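You operate a simulated robot arm through the tools that you are given. There is no shell and no other tool.

You run a simulated two-armed robot. Do the job below in one go: nothing can be reset, and whatever is moved stays where it is left.

TASK
Lock the coin roll named on the slip in the cash drawer.
Fine: stand it in the cup with the same word, close the drawer, turn the key back. Set down upright: what you pick out. Where these are worked on the way, their far stop is far enough and under half their travel is too little: drawer key.
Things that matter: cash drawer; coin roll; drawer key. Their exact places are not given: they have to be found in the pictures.

Only the result counts: the job must be done as asked and must still hold three seconds after the hand-in. Knocking over, shifting, dropping, spilling or breaking anything else fails it.

THE ROBOT
Two 7-joint arms with two-finger parallel grippers on one trunk, on a base that drives. Base frame: it is fixed to the floor where the robot stands at the start and does not move with it; the origin is under the middle of the robot, x ahead of it, y to its left, z up. Lengths are in mm, angles in rad, forces in N, time in s.
The left shoulder is at the start at [70, 163, 1270], the right one opposite. With the tool pointing down near the work surface each hand reaches from about 380 to 880 mm from the robot's upright axis, wherever it stands, measured 20 degrees to its own side. Places, roughly: cash drawer [700, -300, 800]; drawer key [700, 0, 800]. Payload 3.43 kg a hand.
Tool frame (each hand has its own): the origin (TCP) lies between the finger pads and is the grasp point; the fingertips stand 34 mm ahead of it; z points along the fingers, y is the line along which they close. The gripper opens to 128 mm. The fingers are 24 mm wide and 12 mm thick; the gripper's body (48 by 130 mm) begins 96 mm behind the TCP.
Orientation is that of the tool frame in the base frame, as [roll, pitch, yaw] about the fixed x, y, z axes, in that order (R = Rz(yaw) Ry(pitch) Rx(roll)). With the fingers straight down and closing along the base's y, the tool's x points along the base's -x, its y along +y and its z along -z.

THE INTERFACE
- The arms move only by the tool move_arm. It takes "left_rows", "right_rows" or both (then of equal length, played together; a hand with none holds still); each is a list that holds one entry, the list of rows, each a list of 7 numbers: the shift along the tool's x, y, z in units of 200 mm (1.0 is 200 mm), then the turn, a rotation vector about the tool's x, y, z in units of 180 degrees (1.0 is 180 degrees), then the opening, from 0 (shut) to 1 (fully open). In form: [[[dx, dy, dz, rx, ry, rz, fingers], ...]]. A call has 1 to 20 rows; each row is the pose to reach, as a shift and turn from the pose commanded when the call began, along the tool's axes at that moment. A call with a number of a shift or a turn outside -1 to 1 is refused whole. A row lasts 0.2 s, in which the tool goes at most 50 mm and 0.15 rad; a call with a longer step from one row to the next is refused whole, and so is a gripper value outside its range. Where a pose cannot be reached the arm comes as near as it can. A force on the tool above 40 N (or 10 N above the force at the start of the call, whichever is more), or a blocked arm, ends the call early, and 0.2 s more pass. Each finger travels about 153 mm/s and halts on what it meets, pressing with about 22 N; the grip force reading is that of the motor and also rises with nothing between the fingers. The clock runs only during rows and for 0.2 s after the last one: add rows that repeat a pose to give the fingers time. It gives the time, the measured TCP pose, the force on the tool (base axes), the opening and the grip force at its end, in the units of the frame above (readings bear some noise), with the torque about the TCP (base axes, N m) and any sound that the robot's microphone picked up.
- Cameras (640 x 400 px; columns grow to the right, rows downward): "scene" is now at [128.8, -0.7, 1481.1]; the picture's right is [-0.03, -1.00, 0.00], its down [-0.74, 0.02, -0.67] and it looks along [0.67, -0.02, -0.74] (base axes); focal length 289 px, centre (320, 200). "left" rides on the left gripper at [76, 11, -160] in its tool frame; the picture's right is [-0.15, 0.99, 0.00], its down [-0.88, -0.13, -0.46] and it looks along [-0.45, -0.07, 0.89] (tool axes); focal length 234 px, centre (320, 200). "right" rides on the right gripper at [76, -11, -160] in its tool frame; the picture's right is [0.15, 0.99, 0.00], its down [-0.88, 0.13, -0.46] and it looks along [-0.45, 0.07, 0.89] (tool axes); focal length 234 px, centre (320, 200).
- snapshot(camera): a new picture of that camera. The clock stands still meanwhile.
- move_column(by): slides the trunk up (or, below 0, down) by that many mm; the arms and the scene camera ride with it, the base frame stays. It gives what a move gives, with no picture.
- drive_base(legs): drives the robot by 1 to 6 legs, each [ahead, left, turn to the left] in mm, mm and rad, along the robot's own axes; the way and the turn of a leg run together, so that a leg with both is an arc; at most 1500 mm and 3.142 rad a leg. The arms and the cameras ride along, it lands a little off, and it stops where it bumps. It gives what a move gives.
- pan_tilt(pan, tilt): turns the head with the scene camera to pan (to the left, within 1.501 rad either way) and tilt (down, from -0.506 to 1.204), counted from straight ahead of the robot. It gives what a move gives.
- probe_pixels(camera, pixels): for up to 12 pixels [column, row] of the newest picture of that camera ("zoom" is the newest enlarged one), the place [x, y, z] in the base frame of the surface seen there, good to about 2 mm. The clock stands still meanwhile.
- enlarge(camera, box): a new picture of the part [left, top, right, bottom] of that camera's present view, enlarged. The clock stands still meanwhile.
- close_job(): hands the job in; it is judged then, once.

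Leave the grippers open and the arms clear of the work at the hand-in unless told otherwise.

The tools are called after ">>>" as name(argument=value, ...) on one line, values as JSON. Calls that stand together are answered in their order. move_arm: Moves the arms, as the interface text tells. Its arguments: {"type":"object","properties":{"left_rows":{"type":"array"},"right_rows":{"type":"array"}},"required":[]} The other tools are called the same way: move_column (by) slides the trunk up or down; drive_base (legs) drives the base; pan_tilt (pan, tilt) turns the head that bears the scene camera; snapshot (camera) takes a picture; probe_pixels (camera, pixels) gives the place of the surface under pixels of a picture; enlarge (camera, box) takes an enlarged picture of a part of a camera's view; close_job () hands the job in.

At the start:

```text
t: 0.0
left_position: [621.2, 284.5, 1171.4]
left_tcp_rot: [3.141, 0.0, -3.14]
left_force: [-0.7, -1.6, -0.7]
left_ft_torque: [-0.01, 0.0, 0.01]
left_opening: 127.7
left_finger_force: 0.0
right_position: [413.6, -151.9, 1193.4]
right_tcp_rot: [3.142, -0.001, -3.142]
right_force: [0.4, -0.2, 0.1]
right_ft_torque: [0.0, 0.03, -0.02]
right_opening: 127.9
right_finger_force: 0.0
trunk travel left (down, up): [-750.0, 190.0]
robot x, y, heading: [-0.2, 4.8, 0.0]
head pan, tilt: [-0.028, 0.834]
```

scene: 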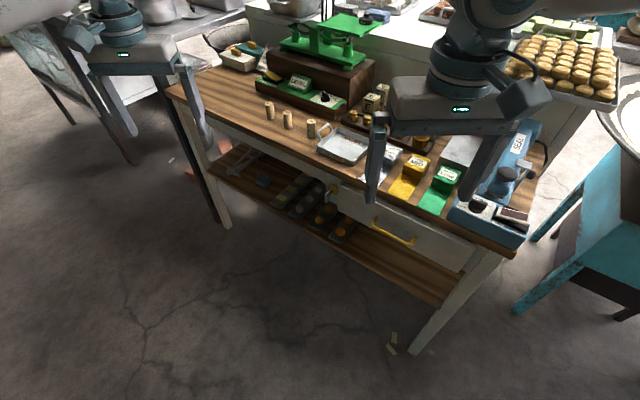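
right: 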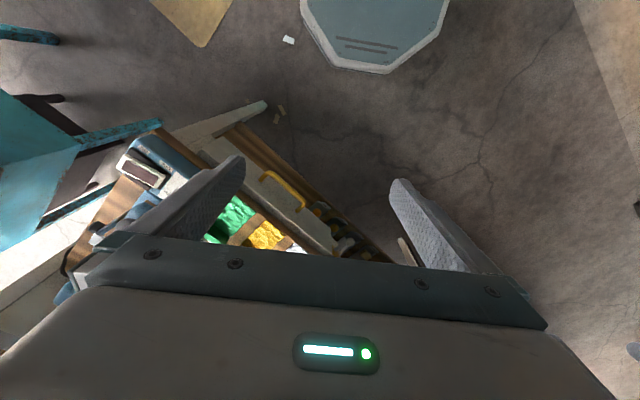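
left: 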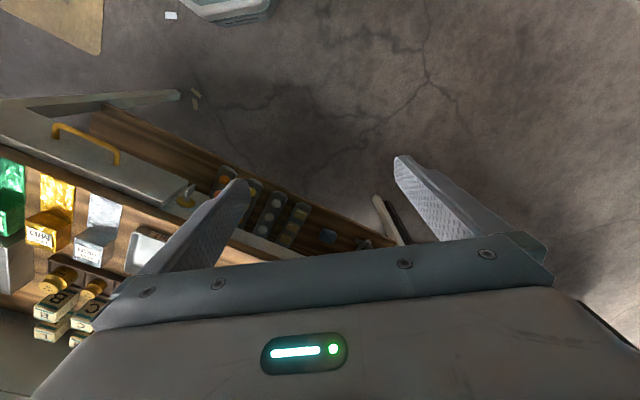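

I see a slanted workbench with a drawer (yellow handle), a key near (333,190), three coin rolls near (270,108), (288,118), (311,128), and a tray. I'll enlarge these parts of the scene view.

>>> enlarge(camera="scene", box=[240, 60, 400, 160])

>>> enlarge(camera="scene", box=[290, 140, 450, 260])

>>> enlarge(camera="scene", box=[380, 100, 560, 260])

```text
4.00 times, centred on (320, 110) of scene
```

zoom: 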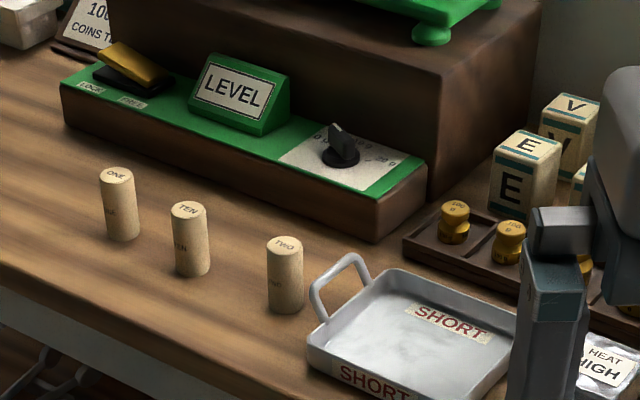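

```text
3.33 times, centred on (370, 200) of scene
```

zoom: 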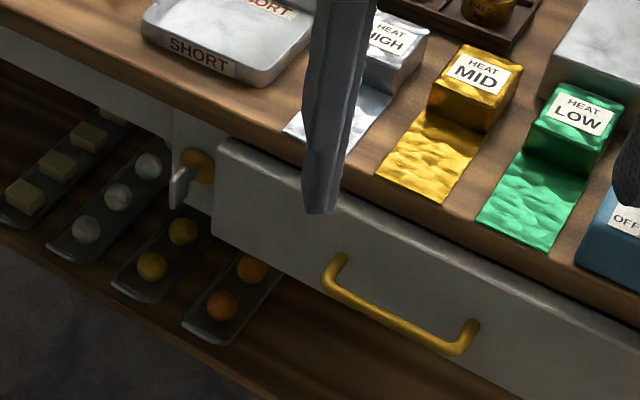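

```text
2.50 times, centred on (470, 180) of scene
```

zoom: 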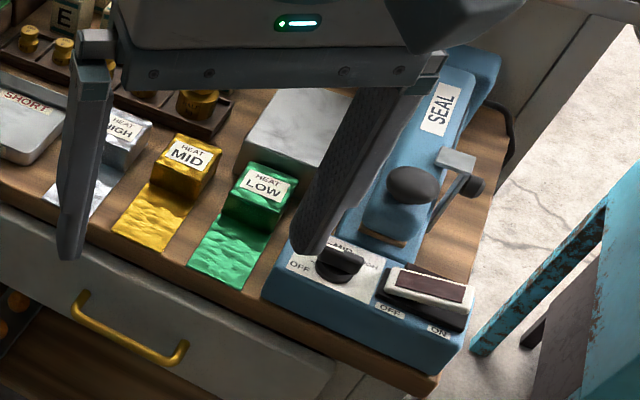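

Rolls read ONE, TEN, TWO. The key sits at (340,190) left of the drawer front. I still need the slip; I'll look at the left and back of the bench.

>>> enlarge(camera="scene", box=[190, 20, 310, 95])

>>> enlarge(camera="scene", box=[360, 80, 460, 170])

>>> enlarge(camera="scene", box=[310, 165, 374, 215])

>>> enlarge(camera="scene", box=[200, 130, 360, 250])

```text
5.33 times, centred on (250, 58) of scene
```

zoom: 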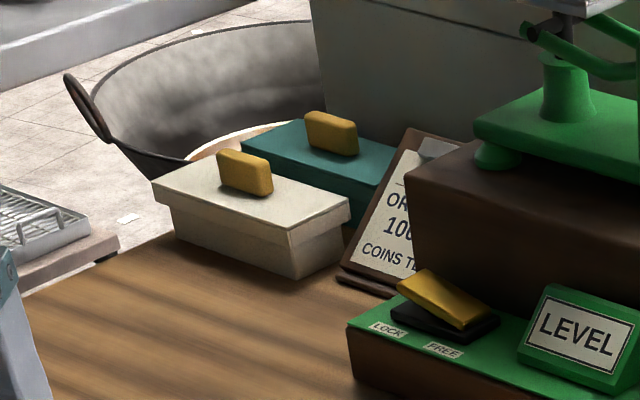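

```text
4.44 times, centred on (410, 125) of scene
```

zoom: 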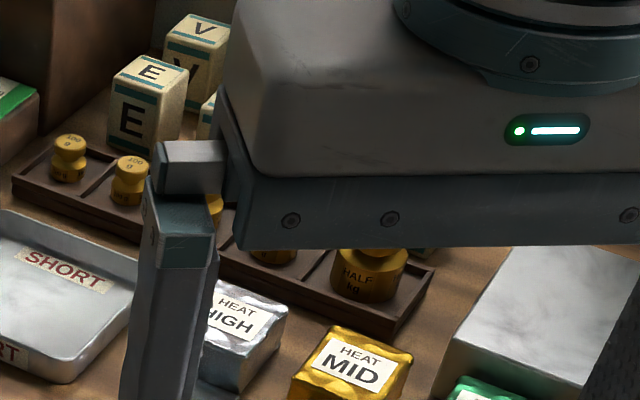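

```text
8.00 times, centred on (342, 190) of scene
```

zoom: 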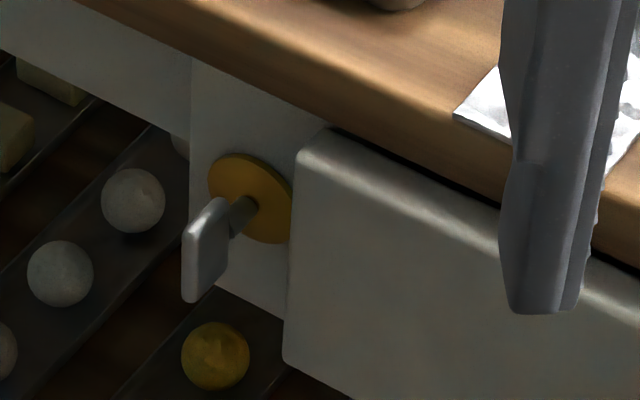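

```text
3.33 times, centred on (280, 190) of scene
```

zoom: 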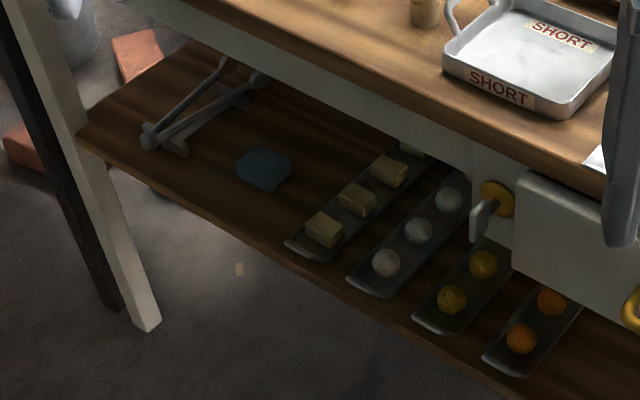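

The clipboard at about (262,65) seems to be the slip: "OR… 100… COINS T…", partly hidden. First I probe the geometry of the rolls, key, drawer front, handle and bench edge.

>>> snapshot(camera="scene")

>>> probe_pixels(camera="scene", pixels=[[269, 104], [287, 112], [311, 121], [336, 198], [348, 192], [350, 195], [376, 220], [413, 240], [170, 90], [515, 255], [262, 75], [250, 80]])

>>> enlarge(camera="scene", box=[250, 40, 282, 60])

>>> enlarge(camera="scene", box=[250, 52, 282, 76])

```text
taken
```

scene: 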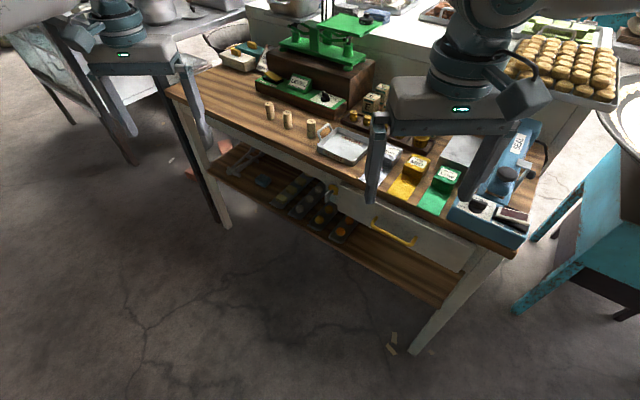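

```text
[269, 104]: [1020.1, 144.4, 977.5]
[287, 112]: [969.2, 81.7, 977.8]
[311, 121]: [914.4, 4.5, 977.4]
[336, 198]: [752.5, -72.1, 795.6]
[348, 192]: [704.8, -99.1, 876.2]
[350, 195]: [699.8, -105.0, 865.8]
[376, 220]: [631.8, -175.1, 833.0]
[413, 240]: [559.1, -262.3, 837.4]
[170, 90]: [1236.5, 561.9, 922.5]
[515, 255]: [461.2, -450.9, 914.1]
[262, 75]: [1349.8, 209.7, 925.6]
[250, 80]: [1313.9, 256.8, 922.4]
```

```text
16.00 times, centred on (266, 50) of scene
```

zoom: 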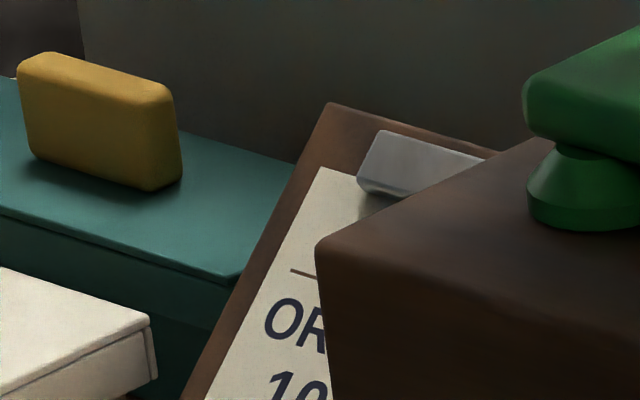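

```text
16.00 times, centred on (266, 64) of scene
```

zoom: 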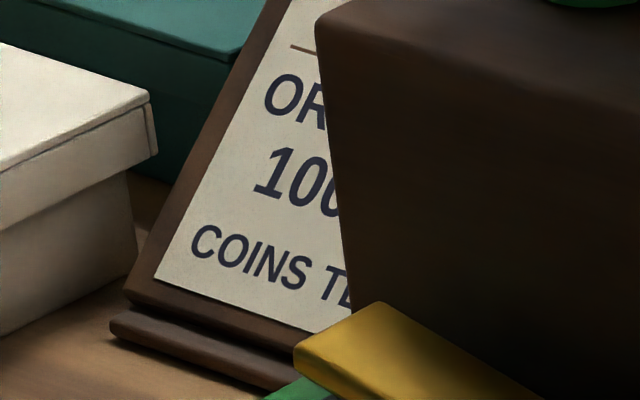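

The slip's visible part reads "COINS TE…", pointing to TEN, to be confirmed. The bench's front edge runs along about (0.61,0.79), so I will turn the robot about 0.653 rad to the right to face it. The arms are high (z>1130) and clear.

>>> drive_base(legs=[[0, 0, -0.653]])

>>> snapshot(camera="scene")

```text
t: 2.1
left_position: [668.3, -145.6, 1171.5]
left_tcp_rot: [-3.141, -0.001, 2.496]
left_force: [-0.2, -0.3, 0.3]
left_ft_torque: [0.03, 0.02, 0.02]
left_opening: 128.0
left_finger_force: 0.0
right_position: [238.5, -370.2, 1194.6]
right_tcp_rot: [-3.141, -0.001, 2.497]
right_force: [0.5, 0.3, -0.1]
right_ft_torque: [-0.02, -0.01, -0.03]
right_opening: 128.1
right_finger_force: 0.1
trunk travel left (down, up): [-750.0, 190.0]
robot x, y, heading: [-0.5, -1.6, -0.649]
head pan, tilt: [-0.028, 0.834]
```

```text
taken
```

scene: 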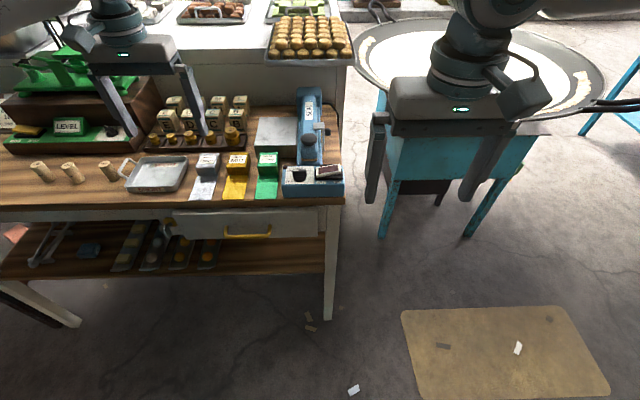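

The robot faces the bench squarely. Next I drive 400 mm to the left along the bench and look again.

>>> drive_base(legs=[[-60, 400, 0]])

>>> pan_tilt(pan=0.1, tilt=0.75)

>>> snapshot(camera="scene")

```text
t: 4.6
left_position: [855.5, 206.8, 1170.9]
left_tcp_rot: [3.141, 0.0, 2.502]
left_force: [-0.2, 1.0, -0.2]
left_ft_torque: [0.01, -0.01, 0.03]
left_opening: 127.7
left_finger_force: 0.1
right_position: [429.8, -21.9, 1193.2]
right_tcp_rot: [3.141, 0.001, 2.5]
right_force: [-0.4, -0.5, 0.3]
right_ft_torque: [0.03, -0.01, 0.0]
right_opening: 127.8
right_finger_force: 0.1
trunk travel left (down, up): [-750.0, 190.0]
robot x, y, heading: [188.2, 346.4, -0.643]
head pan, tilt: [-0.028, 0.834]
```

```text
t: 5.3
left_position: [855.0, 206.7, 1170.2]
left_tcp_rot: [-3.141, 0.001, 2.502]
left_force: [-0.9, -0.3, -0.6]
left_ft_torque: [-0.03, 0.0, -0.01]
left_opening: 128.2
left_finger_force: 0.1
right_position: [428.8, -20.8, 1195.0]
right_tcp_rot: [3.141, 0.0, 2.501]
right_force: [-0.3, 0.1, -1.2]
right_ft_torque: [0.02, -0.03, -0.03]
right_opening: 128.2
right_finger_force: 0.1
trunk travel left (down, up): [-750.0, 190.0]
robot x, y, heading: [191.4, 347.5, -0.641]
head pan, tilt: [0.099, 0.75]
```

```text
taken
```

scene: 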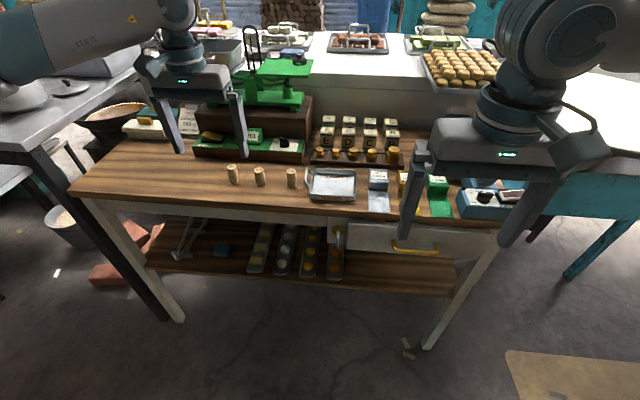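

The slip now shows at (187,122) between the left fingers. I enlarge it, the key at (337,237) and the drawer front.

>>> enlarge(camera="scene", box=[168, 95, 216, 140])

>>> enlarge(camera="scene", box=[312, 205, 376, 255])

>>> probe_pixels(camera="zoom", pixels=[[200, 150], [250, 200], [230, 230], [300, 120], [380, 200], [230, 170], [270, 180], [260, 260], [330, 180]])

>>> enlarge(camera="scene", box=[335, 195, 495, 275])

```text
8.89 times, centred on (192, 118) of scene
```

zoom: 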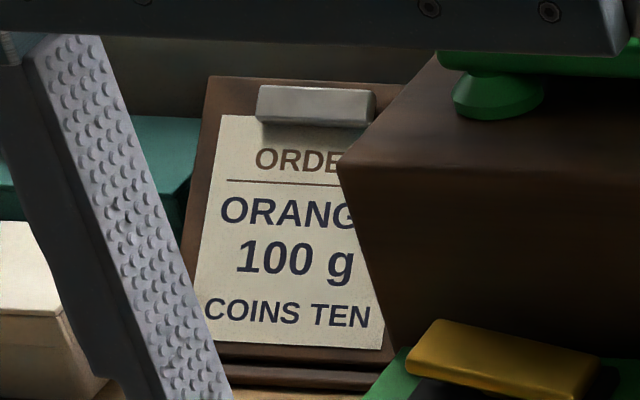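

```text
8.00 times, centred on (344, 230) of scene
```

zoom: 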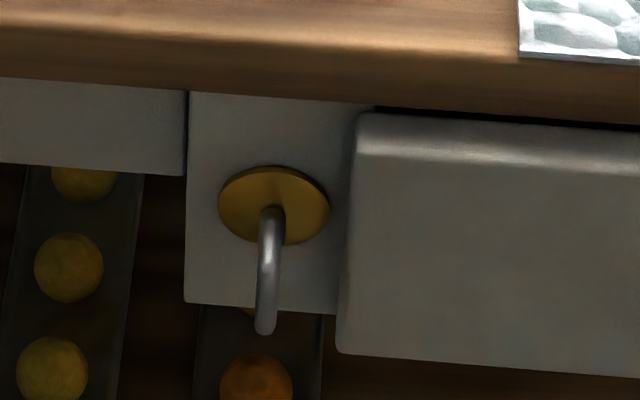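

```text
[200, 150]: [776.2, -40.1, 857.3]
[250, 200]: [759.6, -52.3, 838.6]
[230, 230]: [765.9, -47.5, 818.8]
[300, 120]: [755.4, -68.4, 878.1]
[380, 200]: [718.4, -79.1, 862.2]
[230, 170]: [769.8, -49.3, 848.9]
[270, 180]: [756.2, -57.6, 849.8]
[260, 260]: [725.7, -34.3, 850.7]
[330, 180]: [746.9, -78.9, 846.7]
```

```text
4.00 times, centred on (415, 235) of scene
```

zoom: 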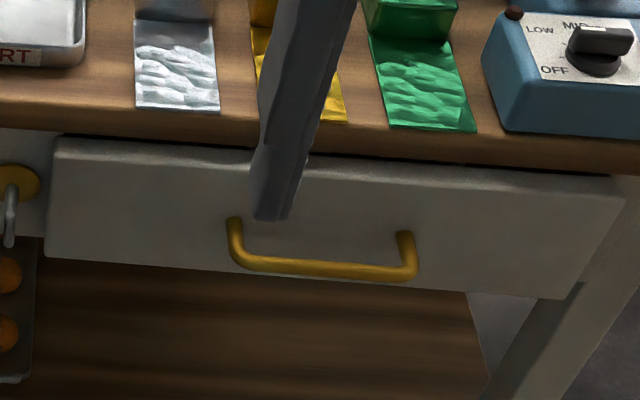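

The slip says COINS TEN, so the roll TEN must go in the cup marked TEN. The key is a vertical plate at zoom (268,270). I probe it and the drawer front more closely.

>>> enlarge(camera="scene", box=[328, 220, 352, 250])

>>> probe_pixels(camera="scene", pixels=[[360, 225], [380, 245], [470, 255], [480, 240], [360, 245], [395, 251], [420, 255], [437, 256], [394, 251], [100, 195], [500, 222]])

>>> probe_pixels(camera="zoom", pixels=[[320, 200], [310, 230], [310, 260], [300, 290], [303, 275], [300, 310], [340, 150], [290, 120], [330, 110], [370, 150]])

```text
13.33 times, centred on (340, 235) of scene
```

zoom: 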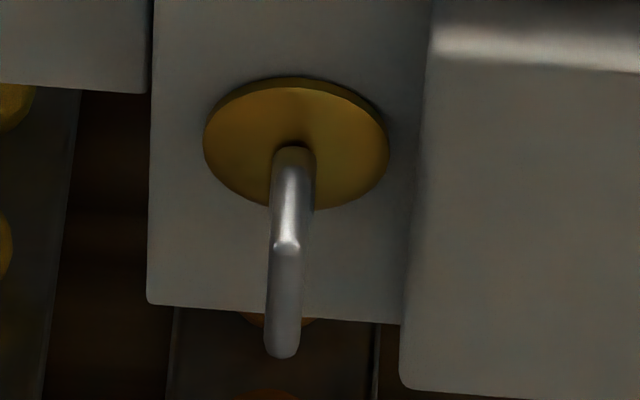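

```text
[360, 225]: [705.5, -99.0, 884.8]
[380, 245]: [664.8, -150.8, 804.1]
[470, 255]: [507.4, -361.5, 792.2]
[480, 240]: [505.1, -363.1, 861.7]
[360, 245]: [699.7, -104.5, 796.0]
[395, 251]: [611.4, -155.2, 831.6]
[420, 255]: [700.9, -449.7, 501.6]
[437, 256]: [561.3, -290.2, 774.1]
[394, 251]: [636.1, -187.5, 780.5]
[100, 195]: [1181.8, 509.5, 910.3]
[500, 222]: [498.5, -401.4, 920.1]
```

```text
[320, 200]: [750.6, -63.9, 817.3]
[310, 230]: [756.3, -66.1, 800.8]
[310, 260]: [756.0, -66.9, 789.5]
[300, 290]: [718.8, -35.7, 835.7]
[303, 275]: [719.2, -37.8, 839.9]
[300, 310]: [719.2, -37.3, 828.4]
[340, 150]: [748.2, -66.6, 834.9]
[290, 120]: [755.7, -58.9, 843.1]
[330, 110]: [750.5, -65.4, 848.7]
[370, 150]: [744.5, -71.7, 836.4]
```

The bench direction is about heading −0.642, matching the robot. In bench terms the key axis is at about s=404 (along the bench), z≈837, and sticks out to depth 598; the handle bar is at depth ≈582, s≈120–242, z≈832. I turn both hands to point horizontally at the bench while still high, backing the left one off.

>>> move_arm(left_rows=[[[0.03, -0.06, 0, 0, -0.042, 0, 1], [0.07, -0.12, 0, 0, -0.084, 0, 1], [0.1, -0.18, 0, 0, -0.126, 0, 1], [0.13, -0.24, 0, 0, -0.168, 0, 1], [0.17, -0.3, 0, 0, -0.21, 0, 1], [0.2, -0.36, 0, 0, -0.252, 0, 1], [0.23, -0.42, 0, 0, -0.294, 0, 1], [0.27, -0.48, 0, 0, -0.336, 0, 1], [0.3, -0.54, 0, 0, -0.378, 0, 1], [0.33, -0.6, 0, 0, -0.42, 0, 1], [0.37, -0.66, 0, 0, -0.46, 0, 1], [0.4, -0.7, 0, 0, -0.5, 0, 1], [0.4, -0.7, 0, 0, -0.5, 0, 1]]], right_rows=[[[-0.03, -0.03, 0, 0, -0.042, 0, 1], [-0.06, -0.06, 0, 0, -0.084, 0, 1], [-0.09, -0.09, 0, 0, -0.126, 0, 1], [-0.12, -0.12, 0, 0, -0.168, 0, 1], [-0.15, -0.15, 0, 0, -0.21, 0, 1], [-0.18, -0.18, 0, 0, -0.252, 0, 1], [-0.21, -0.21, 0, 0, -0.294, 0, 1], [-0.24, -0.24, 0, 0, -0.336, 0, 1], [-0.27, -0.27, 0, 0, -0.378, 0, 1], [-0.3, -0.3, 0, 0, -0.42, 0, 1], [-0.33, -0.33, 0, 0, -0.46, 0, 1], [-0.36, -0.36, 0, 0, -0.5, 0, 1], [-0.36, -0.36, 0, 0, -0.5, 0, 1]]])

>>> snapshot(camera="scene")

```text
t: 8.1
left_position: [715.8, 97.3, 1179.3]
left_tcp_rot: [-1.662, 1.568, -2.295]
left_force: [0.3, 0.0, 0.6]
left_ft_torque: [0.01, 0.02, 0.07]
left_opening: 128.1
left_finger_force: 0.1
left hand out of reach, approached as far as the arm can: row 8, 9, 10, 11, 12, 13
right_position: [580.3, -115.3, 1209.2]
right_tcp_rot: [2.412, 1.554, 1.719]
right_force: [1.2, 5.1, -0.8]
right_ft_torque: [-0.12, -0.07, -0.54]
right_opening: 127.9
right_finger_force: 0.1
right hand out of reach, approached as far as the arm can: row 4, 5, 6, 7, 8, 9, 10, 11, 12, 13
trunk travel left (down, up): [-750.0, 190.0]
robot x, y, heading: [187.6, 348.1, -0.638]
head pan, tilt: [0.099, 0.75]
```

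```text
taken
```

scene: 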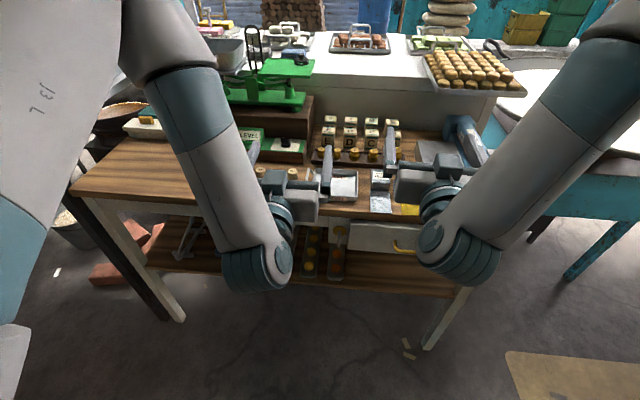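

Both hands now point at the bench (the nearer poses were out of reach, so the horizontal hand needs more room). I back the base off 170 mm, then lower the trunk 300 mm so the hands come near key height.

>>> drive_base(legs=[[-170, 0, 0]])

>>> move_column(by=-300)

>>> snapshot(camera="scene")

>>> snapshot(camera="left")

>>> snapshot(camera="right")

```text
t: 9.6
left_position: [578.3, 196.9, 1176.5]
left_tcp_rot: [3.109, 1.567, 2.479]
left_force: [-0.5, 0.4, 0.0]
left_ft_torque: [-0.02, 0.02, 0.01]
left_opening: 128.1
left_finger_force: 0.1
right_position: [446.9, -8.3, 1205.4]
right_tcp_rot: [-3.135, 1.552, 2.475]
right_force: [-0.6, 0.8, -0.2]
right_ft_torque: [0.01, 0.0, 0.01]
right_opening: 128.1
right_finger_force: 0.0
trunk travel left (down, up): [-750.0, 190.0]
robot x, y, heading: [51.7, 448.3, -0.636]
head pan, tilt: [0.099, 0.75]
```

```text
t: 12.6
left_position: [576.0, 197.7, 878.4]
left_tcp_rot: [-3.113, 1.569, 2.539]
left_force: [-0.7, -0.8, -0.2]
left_ft_torque: [0.0, 0.01, -0.03]
left_opening: 128.0
left_finger_force: 0.0
right_position: [446.5, -7.2, 906.6]
right_tcp_rot: [-3.125, 1.554, 2.483]
right_force: [-0.2, -0.9, 0.7]
right_ft_torque: [-0.01, -0.01, -0.01]
right_opening: 127.9
right_finger_force: 0.1
trunk travel left (down, up): [-450.0, 490.0]
robot x, y, heading: [51.5, 451.5, -0.635]
head pan, tilt: [0.099, 0.75]
```

```text
taken
```

scene: 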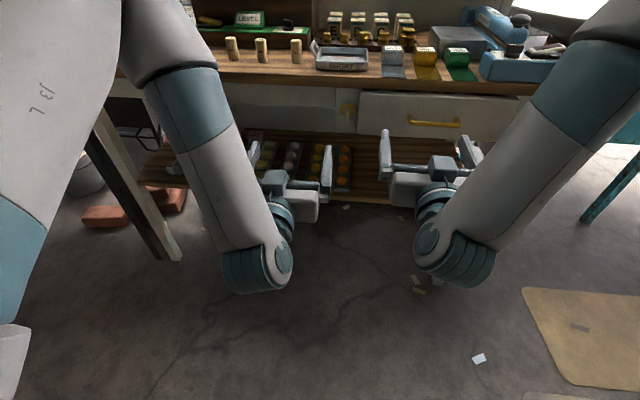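

```text
taken
```

left: 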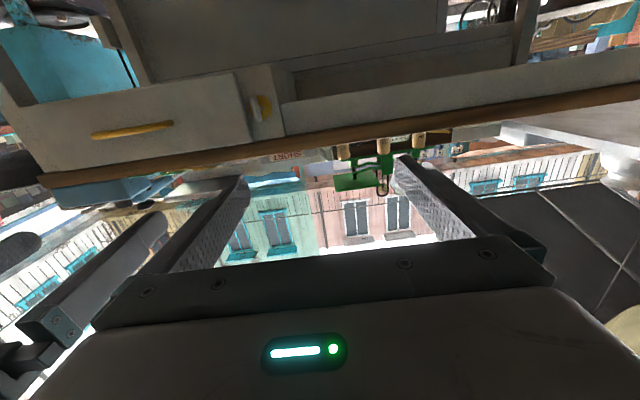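

```text
taken
```

right: 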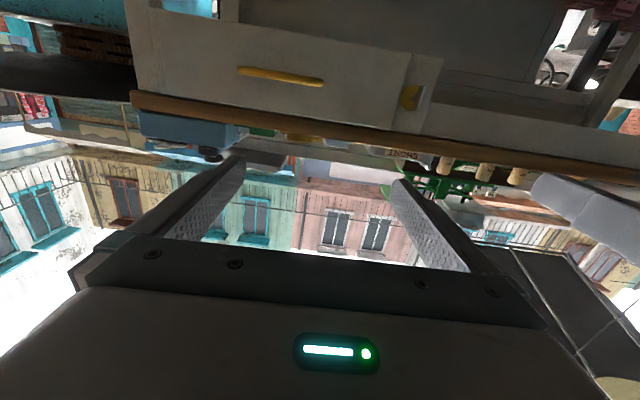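

The hands are at z≈880–907, clear of the bench. I enlarge the key in the scene view near (348,110) and in the left hand's view near (262,105), where the picture is upside down.

>>> enlarge(camera="scene", box=[330, 92, 370, 122])

>>> probe_pixels(camera="zoom", pixels=[[280, 200], [290, 200], [300, 200], [260, 200], [280, 240], [280, 160], [320, 150], [240, 180]])

>>> enlarge(camera="left", box=[235, 80, 299, 130])

```text
13.33 times, centred on (350, 107) of scene
```

zoom: 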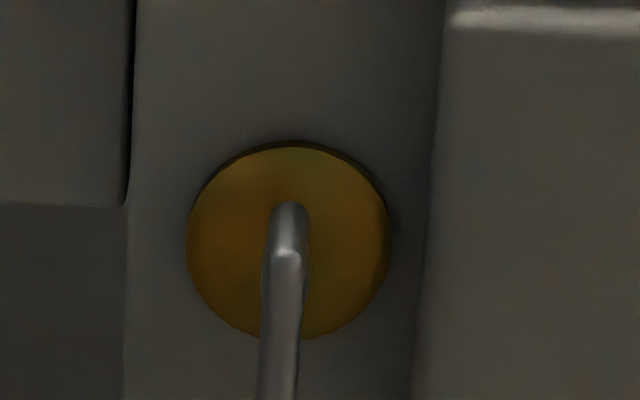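

```text
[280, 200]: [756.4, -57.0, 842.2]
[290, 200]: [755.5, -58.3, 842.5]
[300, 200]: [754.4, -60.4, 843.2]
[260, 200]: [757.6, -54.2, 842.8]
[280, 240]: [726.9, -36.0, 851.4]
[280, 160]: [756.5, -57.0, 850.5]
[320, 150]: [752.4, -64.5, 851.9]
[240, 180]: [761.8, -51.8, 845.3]
```

```text
8.00 times, centred on (267, 105) of left
```

zoom: 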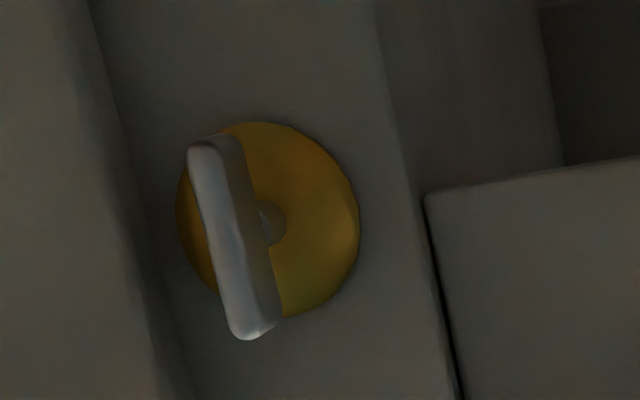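

The key's bow is centred on its axis at about s=405, z=833, front face at depth 598, plate vertical and about 6 mm thick. I bring the left hand (opening 60 mm) in line, 50 mm short of it, and move the right hand aside toward the handle's height.

>>> move_arm(left_rows=[[[0.028, -0.063, 0.12, 0, 0, 0, 0.47], [0.056, -0.126, 0.24, 0, 0, 0, 0.47], [0.085, -0.19, 0.37, 0.0035, 0, 0, 0.47], [0.113, -0.252, 0.49, 0.0035, 0, 0, 0.47], [0.141, -0.315, 0.61, 0.0035, 0, 0, 0.47], [0.17, -0.378, 0.73, 0.0035, 0, 0, 0.47], [0.198, -0.442, 0.86, 0.0035, 0, 0, 0.47], [0.226, -0.505, 0.98, 0.0035, 0, 0, 0.47], [0.226, -0.505, 0.98, 0.0035, 0, 0, 0.47]]], right_rows=[[[0.045, -0.05, 0, 0, 0, 0, 1], [0.09, -0.1, 0, 0, 0, 0, 1], [0.14, -0.15, 0, -0.0105, -0.0054, 0, 1], [0.185, -0.2, 0, -0.0105, -0.0054, 0, 1], [0.23, -0.25, 0, -0.0105, -0.0054, 0, 1], [0.28, -0.3, 0, -0.0105, -0.0054, 0, 1], [0.325, -0.35, 0, -0.0105, -0.0054, 0, 1], [0.37, -0.4, 0, -0.0105, -0.0054, 0, 1], [0.37, -0.4, 0, -0.0105, -0.0054, 0, 1]]])

>>> snapshot(camera="left")

>>> snapshot(camera="scene")

```text
t: 14.6
left_position: [673.5, -0.7, 831.4]
left_tcp_rot: [-3.136, 1.566, 2.509]
left_force: [-0.8, 0.1, 0.7]
left_ft_torque: [0.0, 0.0, 0.02]
left_opening: 60.1
left_finger_force: 0.2
right_position: [448.7, 17.4, 887.4]
right_tcp_rot: [-3.075, 1.571, 2.563]
right_force: [0.5, -0.6, 0.4]
right_ft_torque: [0.01, 0.0, -0.02]
right_opening: 128.2
right_finger_force: 0.1
right hand out of reach, approached as far as the arm can: row 1, 2, 3, 4, 5, 6, 7, 8, 9
trunk travel left (down, up): [-450.0, 490.0]
robot x, y, heading: [48.1, 453.4, -0.634]
head pan, tilt: [0.099, 0.75]
```

```text
taken
```

left: 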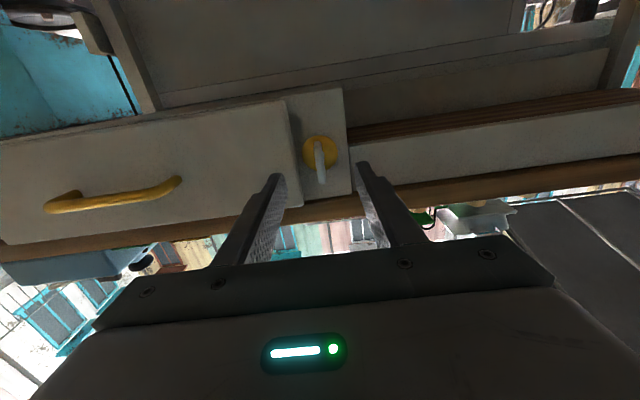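

```text
taken
```

scene: 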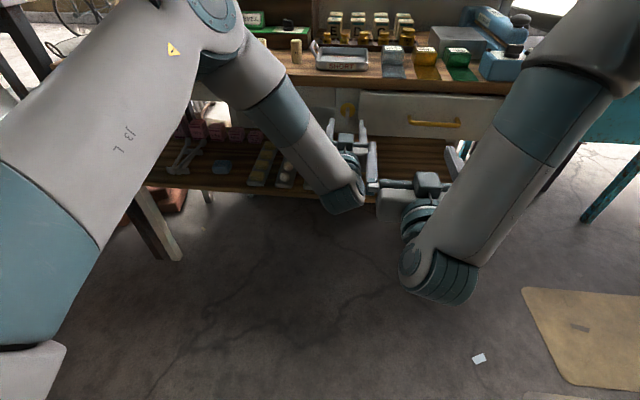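

The left hand is lined up: s≈403, z≈831, depth 540. The right hand was too close in to reach, so I move it forward and right, toward s≈182, depth 450, z≈832, turning it 90° so its fingers close vertically. Left stays still.

>>> move_arm(right_rows=[[[0.03, -0.06, 0.08, 0, 0, 0, 1], [0.06, -0.12, 0.16, 0, 0, 0, 1], [0.09, -0.18, 0.24, 0, 0, -0.04, 1], [0.12, -0.24, 0.32, 0, 0, -0.08, 1], [0.15, -0.3, 0.4, 0, 0, -0.12, 1], [0.18, -0.36, 0.45, 0, 0, -0.16, 1], [0.21, -0.42, 0.5, 0, 0, -0.2, 1], [0.24, -0.48, 0.5, 0, 0, -0.24, 1], [0.27, -0.5, 0.5, 0, 0, -0.28, 1], [0.27, -0.5, 0.5, 0, 0, -0.32, 1], [0.27, -0.5, 0.5, 0, 0, -0.36, 1], [0.27, -0.5, 0.5, 0, 0, -0.4, 1], [0.27, -0.5, 0.5, 0, 0, -0.44, 1], [0.27, -0.5, 0.5, 0, 0, -0.48, 1], [0.27, -0.5, 0.5, 0, 0, -0.5, 1], [0.27, -0.5, 0.5, 0, 0, -0.5, 1]]])

>>> snapshot(camera="scene")

```text
t: 16.0
left_position: [677.7, 1.0, 830.5]
left_tcp_rot: [2.686, 1.561, 2.053]
left_force: [3.8, -1.4, -1.2]
left_ft_torque: [-0.02, -0.04, 0.01]
left_opening: 60.2
left_finger_force: 0.1
right_position: [502.3, -11.0, 896.6]
right_tcp_rot: [-1.595, 1.12, -2.248]
right_force: [-5.2, 2.6, 0.4]
right_ft_torque: [0.1, 0.17, 0.33]
right_opening: 126.8
right_finger_force: 0.1
right hand out of reach, approached as far as the arm can: row 1, 2, 3, 4, 5, 6
trunk travel left (down, up): [-450.0, 490.0]
robot x, y, heading: [55.4, 451.7, -0.637]
head pan, tilt: [0.099, 0.75]
stopped in row 6 (left hand): the force on the tool passed its limit at 60 N (the readings are from after the stop); the commanded pose is now the measured one
```

```text
taken
```

scene: 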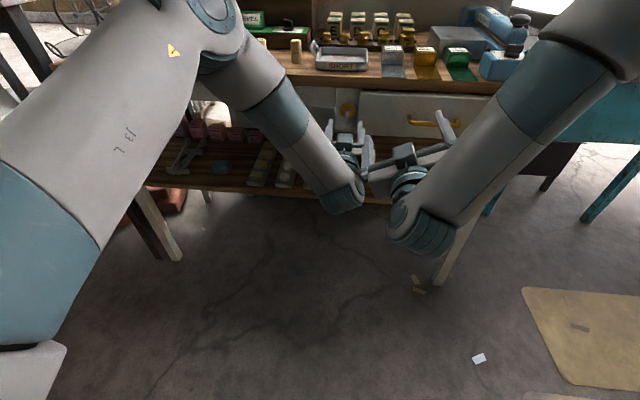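

The right hand's outer finger touched the left wrist because its path was bent by the reach limit; nothing on the bench was touched. I draw the right hand straight away to the right and forward, partly closing its fingers.

>>> move_arm(right_rows=[[[0.04, -0.09, 0.0, 0, 0, 0, 0.8], [0.08, -0.18, 0.02, 0, 0, 0, 0.6], [0.12, -0.26, 0.1, 0, 0, 0, 0.5], [0.16, -0.35, 0.2, 0, 0, 0, 0.5], [0.21, -0.45, 0.3, 0, 0, 0, 0.5], [0.21, -0.45, 0.3, 0, 0, 0, 0.5]]])

>>> snapshot(camera="scene")

>>> snapshot(camera="left")

```text
t: 17.4
left_position: [675.9, -0.2, 829.6]
left_tcp_rot: [2.75, 1.56, 2.118]
left_force: [0.3, -0.5, 1.2]
left_ft_torque: [0.0, -0.02, 0.01]
left_opening: 60.0
left_finger_force: 0.0
right_position: [516.4, -69.2, 933.6]
right_tcp_rot: [-1.66, 1.117, -2.351]
right_force: [-0.4, 0.2, -0.1]
right_ft_torque: [0.02, 0.01, -0.01]
right_opening: 64.4
right_finger_force: 0.2
right hand out of reach, approached as far as the arm can: row 1, 2, 3, 4, 5, 6
trunk travel left (down, up): [-450.0, 490.0]
robot x, y, heading: [50.5, 445.6, -0.635]
head pan, tilt: [0.099, 0.75]
```

```text
taken
```

scene: 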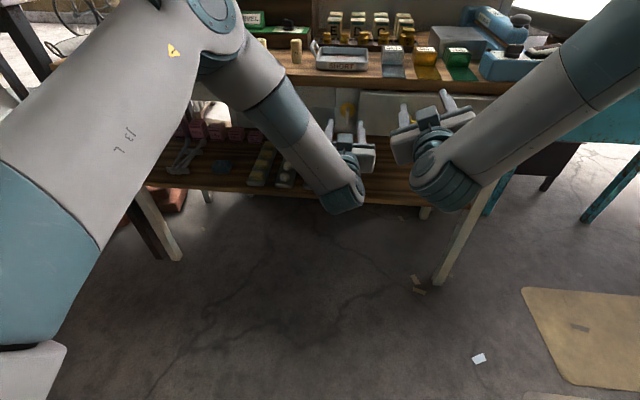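

```text
taken
```

left: 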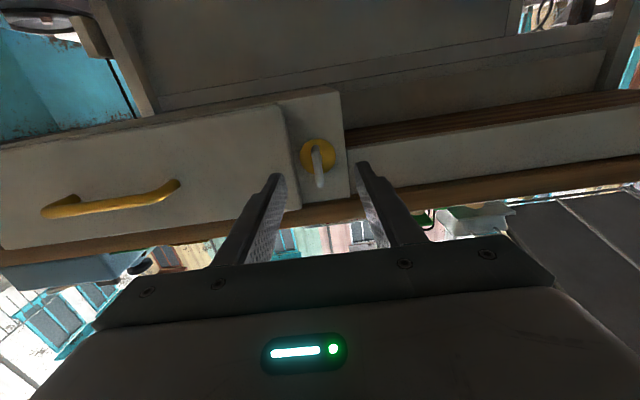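

The hands are apart again. The left hand is at s≈405, depth 541, z≈830. I move it 51 mm forward over the key's bow and close.

>>> move_arm(left_rows=[[[-0.005, 0, 0.09, 0.003, 0, 0, 0.47], [-0.01, 0, 0.18, 0.003, 0, 0, 0.47], [-0.017, 0, 0.255, 0.003, 0, 0, 0.47], [-0.017, 0, 0.255, 0.003, 0, 0, 0.47]]])

>>> snapshot(camera="left")

>>> enlarge(camera="scene", box=[310, 90, 390, 150])

```text
t: 18.4
left_position: [711.3, -33.2, 838.3]
left_tcp_rot: [2.85, 1.553, 2.217]
left_force: [-10.4, 8.9, -1.2]
left_ft_torque: [0.06, -0.14, -0.49]
left_opening: 59.0
left_finger_force: 0.1
left hand out of reach, approached as far as the arm can: row 2, 3, 4
right_position: [514.8, -67.5, 933.9]
right_tcp_rot: [-1.657, 1.118, -2.349]
right_force: [0.8, 0.8, -0.3]
right_ft_torque: [0.01, 0.02, -0.04]
right_opening: 63.7
right_finger_force: 0.1
trunk travel left (down, up): [-450.0, 490.0]
robot x, y, heading: [50.1, 452.1, -0.634]
head pan, tilt: [0.099, 0.75]
```

```text
taken
```

left: 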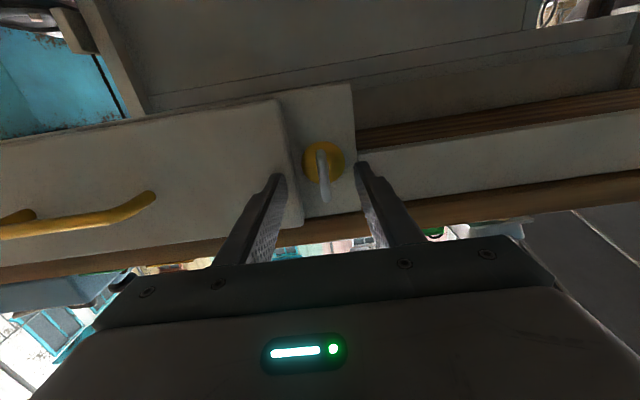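

```text
6.67 times, centred on (350, 120) of scene
```

zoom: 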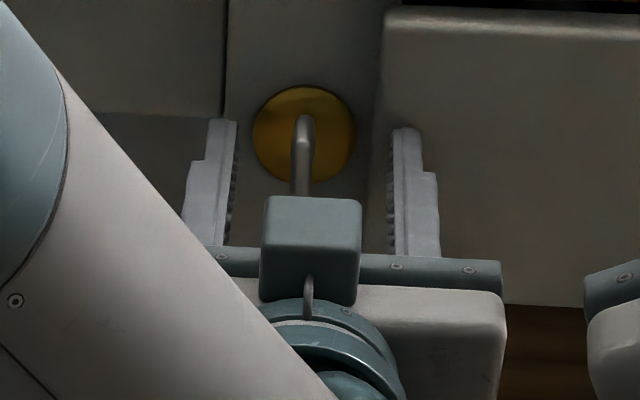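

The push-back of about 14 N shows the right finger's tip meeting the drawer front: its left edge is nearer (s≈372) than I thought. I withdraw the left hand 80 mm, then drive the base 150 mm to the right, so that the left arm comes straight in front of the key, and 40 mm ahead.

>>> move_arm(left_rows=[[[0, 0, -0.1, 0, 0, 0, 0.47], [0, 0, -0.2, 0, 0, 0, 0.3], [0, 0, -0.3, 0, 0, 0, 0.3], [0, 0, -0.4, 0, 0, 0, 0.3], [0, 0, -0.4, 0, 0, 0, 0.3]]])

>>> drive_base(legs=[[40, -150, -0.008]])

>>> snapshot(camera="scene")

```text
t: 19.6
left_position: [650.2, 16.9, 838.6]
left_tcp_rot: [2.732, 1.56, 2.09]
left_force: [0.8, 0.1, -0.2]
left_ft_torque: [-0.02, -0.03, -0.02]
left_opening: 38.6
left_finger_force: 0.0
right_position: [516.3, -68.8, 932.6]
right_tcp_rot: [-1.662, 1.118, -2.353]
right_force: [0.9, 0.4, 0.0]
right_ft_torque: [0.0, 0.01, 0.01]
right_opening: 63.8
right_finger_force: 0.0
trunk travel left (down, up): [-450.0, 490.0]
robot x, y, heading: [48.3, 452.3, -0.632]
head pan, tilt: [0.099, 0.75]
```

```text
t: 20.9
left_position: [604.3, -114.3, 839.0]
left_tcp_rot: [2.62, 1.557, 1.949]
left_force: [-1.4, 7.4, 0.4]
left_ft_torque: [0.03, -0.01, 0.05]
left_opening: 34.5
left_finger_force: 0.0
right_position: [468.2, -196.8, 934.7]
right_tcp_rot: [-1.66, 1.117, -2.383]
right_force: [-0.3, 0.1, 0.2]
right_ft_torque: [0.01, 0.01, 0.04]
right_opening: 63.7
right_finger_force: 0.0
trunk travel left (down, up): [-450.0, 490.0]
robot x, y, heading: [20.3, 336.4, -0.671]
head pan, tilt: [0.099, 0.75]
stopped in leg 1: the force on the tool passed its limit at 57 N (the readings are from after the stop); the commanded pose is now the measured one
```

```text
taken
```

scene: 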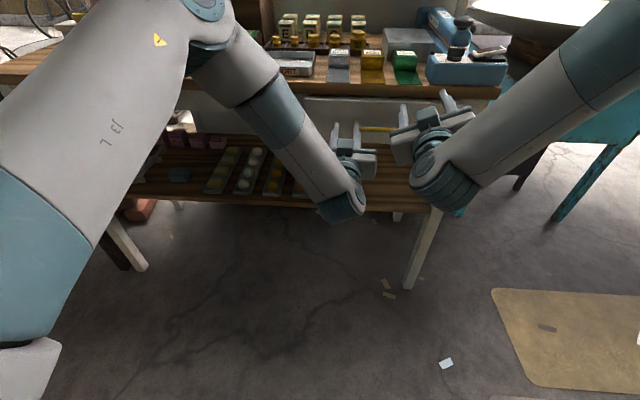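

The left fingertips, still at depth 586, bumped the handle's left leg at s≈240; it's a fixed handle on a locked drawer so nothing shifted. I back the left hand away from it and over to the key line (s≈404, depth 530).

>>> move_arm(left_rows=[[[0, 0.06, -0.05, 0, 0, 0, 0.3], [0, 0.15, -0.13, 0, 0, 0, 0.3], [0.01, 0.25, -0.13, -0.0045, 0, 0, 0.3], [0.02, 0.35, -0.13, -0.0092, 0, 0, 0.3], [0.03, 0.45, -0.13, -0.0092, 0, 0, 0.3], [0.03, 0.56, -0.13, -0.0092, 0, 0, 0.3], [0.03, 0.672, -0.13, -0.0092, 0, 0, 0.3], [0.03, 0.672, -0.13, -0.0092, 0, 0, 0.3]]])

>>> snapshot(camera="scene")

>>> snapshot(camera="left")

```text
t: 22.7
left_position: [626.6, -29.2, 861.8]
left_tcp_rot: [2.942, 1.537, 2.327]
left_force: [-1.1, -0.5, -0.8]
left_ft_torque: [0.04, -0.01, -0.01]
left_opening: 38.2
left_finger_force: 0.1
left hand out of reach, approached as far as the arm can: row 3, 4, 5, 6, 7, 8
right_position: [468.8, -197.7, 933.5]
right_tcp_rot: [-1.663, 1.116, -2.385]
right_force: [1.3, 0.6, 0.3]
right_ft_torque: [0.02, 0.01, -0.01]
right_opening: 64.1
right_finger_force: 0.0
trunk travel left (down, up): [-450.0, 490.0]
robot x, y, heading: [15.4, 340.4, -0.668]
head pan, tilt: [0.099, 0.75]
```

```text
taken
```

scene: 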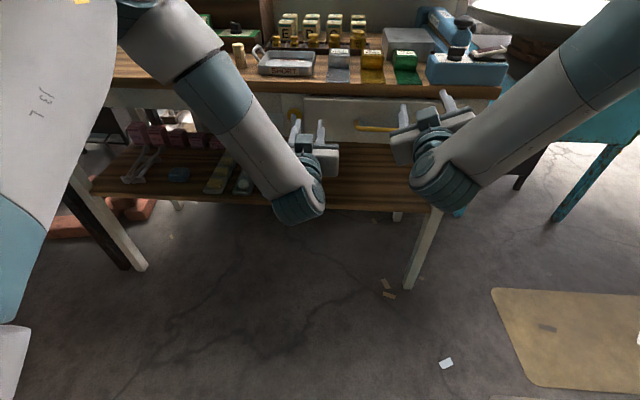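

```text
taken
```

left: 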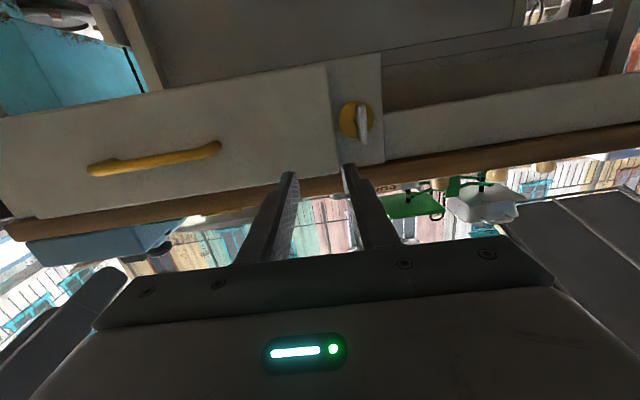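

The reach limit seems to be wrist bend: my hands sit well below the shoulders. I back off 75 mm, straighten the heading, and lower the trunk 150 mm more so the shoulders come to about key height.

>>> drive_base(legs=[[-75, 0, 0.026]])

>>> move_column(by=-150)

>>> snapshot(camera="scene")

```text
t: 23.4
left_position: [628.2, -23.2, 863.1]
left_tcp_rot: [2.949, 1.539, 2.343]
left_force: [-0.3, 0.3, 0.3]
left_ft_torque: [-0.01, 0.01, -0.05]
left_opening: 38.4
left_finger_force: 0.2
right_position: [472.6, -192.7, 933.7]
right_tcp_rot: [-1.662, 1.116, -2.379]
right_force: [-0.3, 0.9, -0.4]
right_ft_torque: [0.02, 0.02, -0.02]
right_opening: 64.2
right_finger_force: 0.0
trunk travel left (down, up): [-450.0, 490.0]
robot x, y, heading: [18.3, 338.4, -0.665]
head pan, tilt: [0.099, 0.75]
stopped in leg 1: the robot was blocked; the commanded pose is now the measured one
```

```text
t: 25.2
left_position: [628.4, -23.5, 713.0]
left_tcp_rot: [2.948, 1.539, 2.341]
left_force: [0.4, 0.6, -0.2]
left_ft_torque: [0.0, 0.03, 0.01]
left_opening: 38.3
left_finger_force: 0.1
right_position: [471.1, -193.5, 783.2]
right_tcp_rot: [-1.663, 1.117, -2.381]
right_force: [0.0, 0.0, 0.0]
right_ft_torque: [0.05, 0.01, 0.04]
right_opening: 64.1
right_finger_force: 0.0
trunk travel left (down, up): [-300.0, 640.0]
robot x, y, heading: [21.8, 338.1, -0.668]
head pan, tilt: [0.099, 0.75]
```

```text
taken
```

scene: 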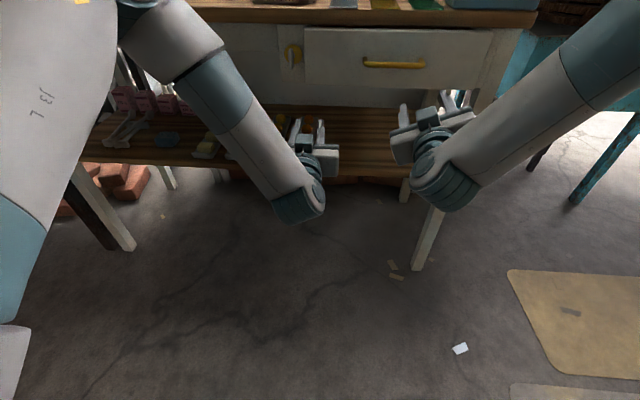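

The base reported being blocked while backing. I look around to the right and left to see what is near the base.

>>> pan_tilt(pan=-1.45, tilt=0.9)

>>> snapshot(camera="scene")

>>> pan_tilt(pan=1.45, tilt=0.9)

>>> snapshot(camera="scene")

```text
t: 26.8
left_position: [629.0, -23.5, 712.4]
left_tcp_rot: [2.947, 1.54, 2.34]
left_force: [0.7, 0.7, 0.1]
left_ft_torque: [0.03, -0.01, 0.01]
left_opening: 38.2
left_finger_force: 0.2
right_position: [470.3, -193.2, 784.2]
right_tcp_rot: [-1.663, 1.117, -2.383]
right_force: [-0.1, 0.0, -0.1]
right_ft_torque: [0.01, 0.02, 0.0]
right_opening: 64.0
right_finger_force: 0.1
trunk travel left (down, up): [-300.0, 640.0]
robot x, y, heading: [19.3, 339.3, -0.662]
head pan, tilt: [-1.45, 0.901]
```

```text
taken
```

scene: 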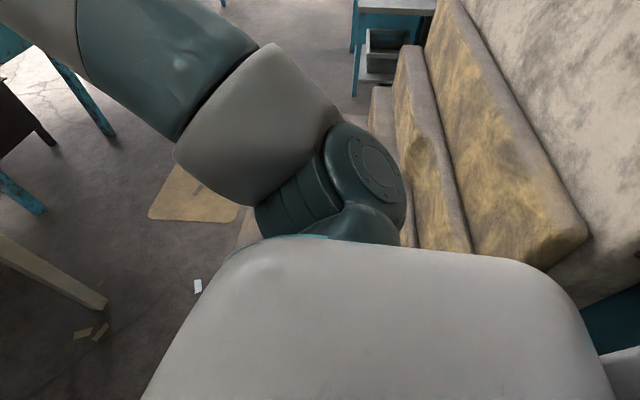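

```text
t: 29.4
left_position: [627.3, -23.1, 711.7]
left_tcp_rot: [2.948, 1.539, 2.34]
left_force: [0.4, 0.8, 0.8]
left_ft_torque: [-0.01, 0.02, 0.01]
left_opening: 38.2
left_finger_force: 0.1
right_position: [471.0, -193.3, 783.2]
right_tcp_rot: [-1.663, 1.116, -2.381]
right_force: [0.2, 0.3, 0.1]
right_ft_torque: [0.01, -0.03, 0.01]
right_opening: 63.9
right_finger_force: 0.0
trunk travel left (down, up): [-300.0, 640.0]
robot x, y, heading: [20.3, 338.8, -0.663]
head pan, tilt: [1.45, 0.901]
```

```text
taken
```

scene: 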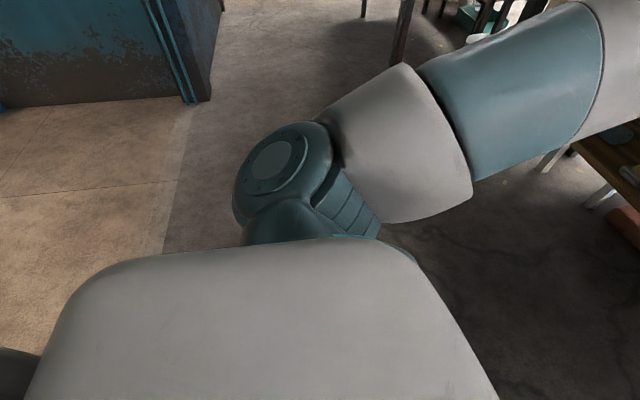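

There are steps right behind the base, so no more backing at this spot. With the shoulders now at about z=820, I test whether the left hand can level out at the key line (s≈404, z≈833, depth 530).

>>> move_arm(left_rows=[[[-0.1, 0.04, 0.01, 0, 0, 0, 0.3], [-0.2, 0.08, 0.02, 0, 0, 0, 0.3], [-0.3, 0.12, 0.04, 0.005, -0.005, 0, 0.3], [-0.4, 0.16, 0.05, 0.011, -0.01, 0, 0.3], [-0.5, 0.2, 0.06, 0.011, -0.01, 0, 0.3], [-0.6, 0.235, 0.07, 0.011, -0.01, 0, 0.3], [-0.6, 0.235, 0.07, 0.011, -0.01, 0, 0.3]]])

>>> pan_tilt(pan=0.1, tilt=0.6)

>>> snapshot(camera="scene")

>>> snapshot(camera="left")

```text
t: 30.9
left_position: [666.0, 1.3, 835.5]
left_tcp_rot: [2.332, 1.561, 1.698]
left_force: [0.1, 0.4, -0.2]
left_ft_torque: [-0.02, 0.01, 0.01]
left_opening: 38.7
left_finger_force: 0.0
left hand out of reach, approached as far as the arm can: row 4, 5, 6, 7
right_position: [471.2, -194.1, 782.0]
right_tcp_rot: [-1.661, 1.117, -2.381]
right_force: [0.4, 0.3, -0.4]
right_ft_torque: [0.01, 0.02, 0.03]
right_opening: 64.1
right_finger_force: 0.1
trunk travel left (down, up): [-300.0, 640.0]
robot x, y, heading: [18.4, 333.2, -0.661]
head pan, tilt: [1.45, 0.901]
```

```text
t: 32.5
left_position: [665.8, 1.4, 834.5]
left_tcp_rot: [2.342, 1.564, 1.708]
left_force: [0.3, 0.3, -0.3]
left_ft_torque: [-0.02, 0.02, -0.01]
left_opening: 38.5
left_finger_force: 0.1
right_position: [471.9, -193.6, 782.3]
right_tcp_rot: [-1.661, 1.118, -2.381]
right_force: [0.7, 0.0, 0.2]
right_ft_torque: [-0.02, 0.0, 0.01]
right_opening: 64.0
right_finger_force: 0.1
trunk travel left (down, up): [-300.0, 640.0]
robot x, y, heading: [20.6, 338.0, -0.665]
head pan, tilt: [0.099, 0.6]
```

```text
taken
```

scene: 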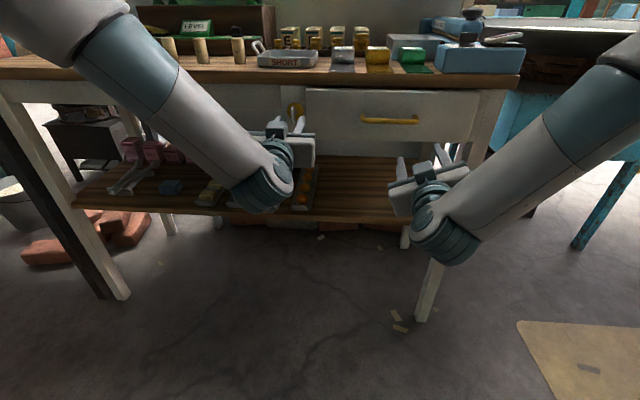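

```text
taken
```

left: 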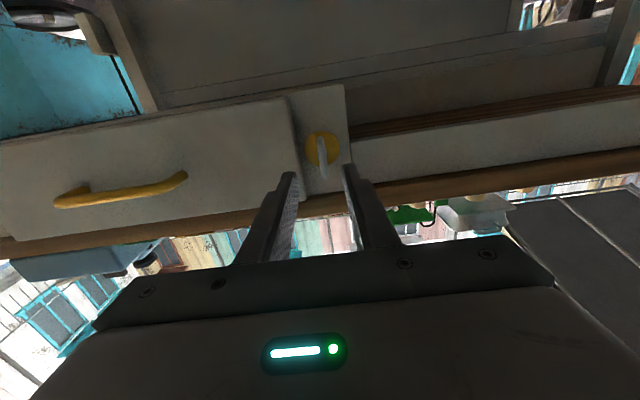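

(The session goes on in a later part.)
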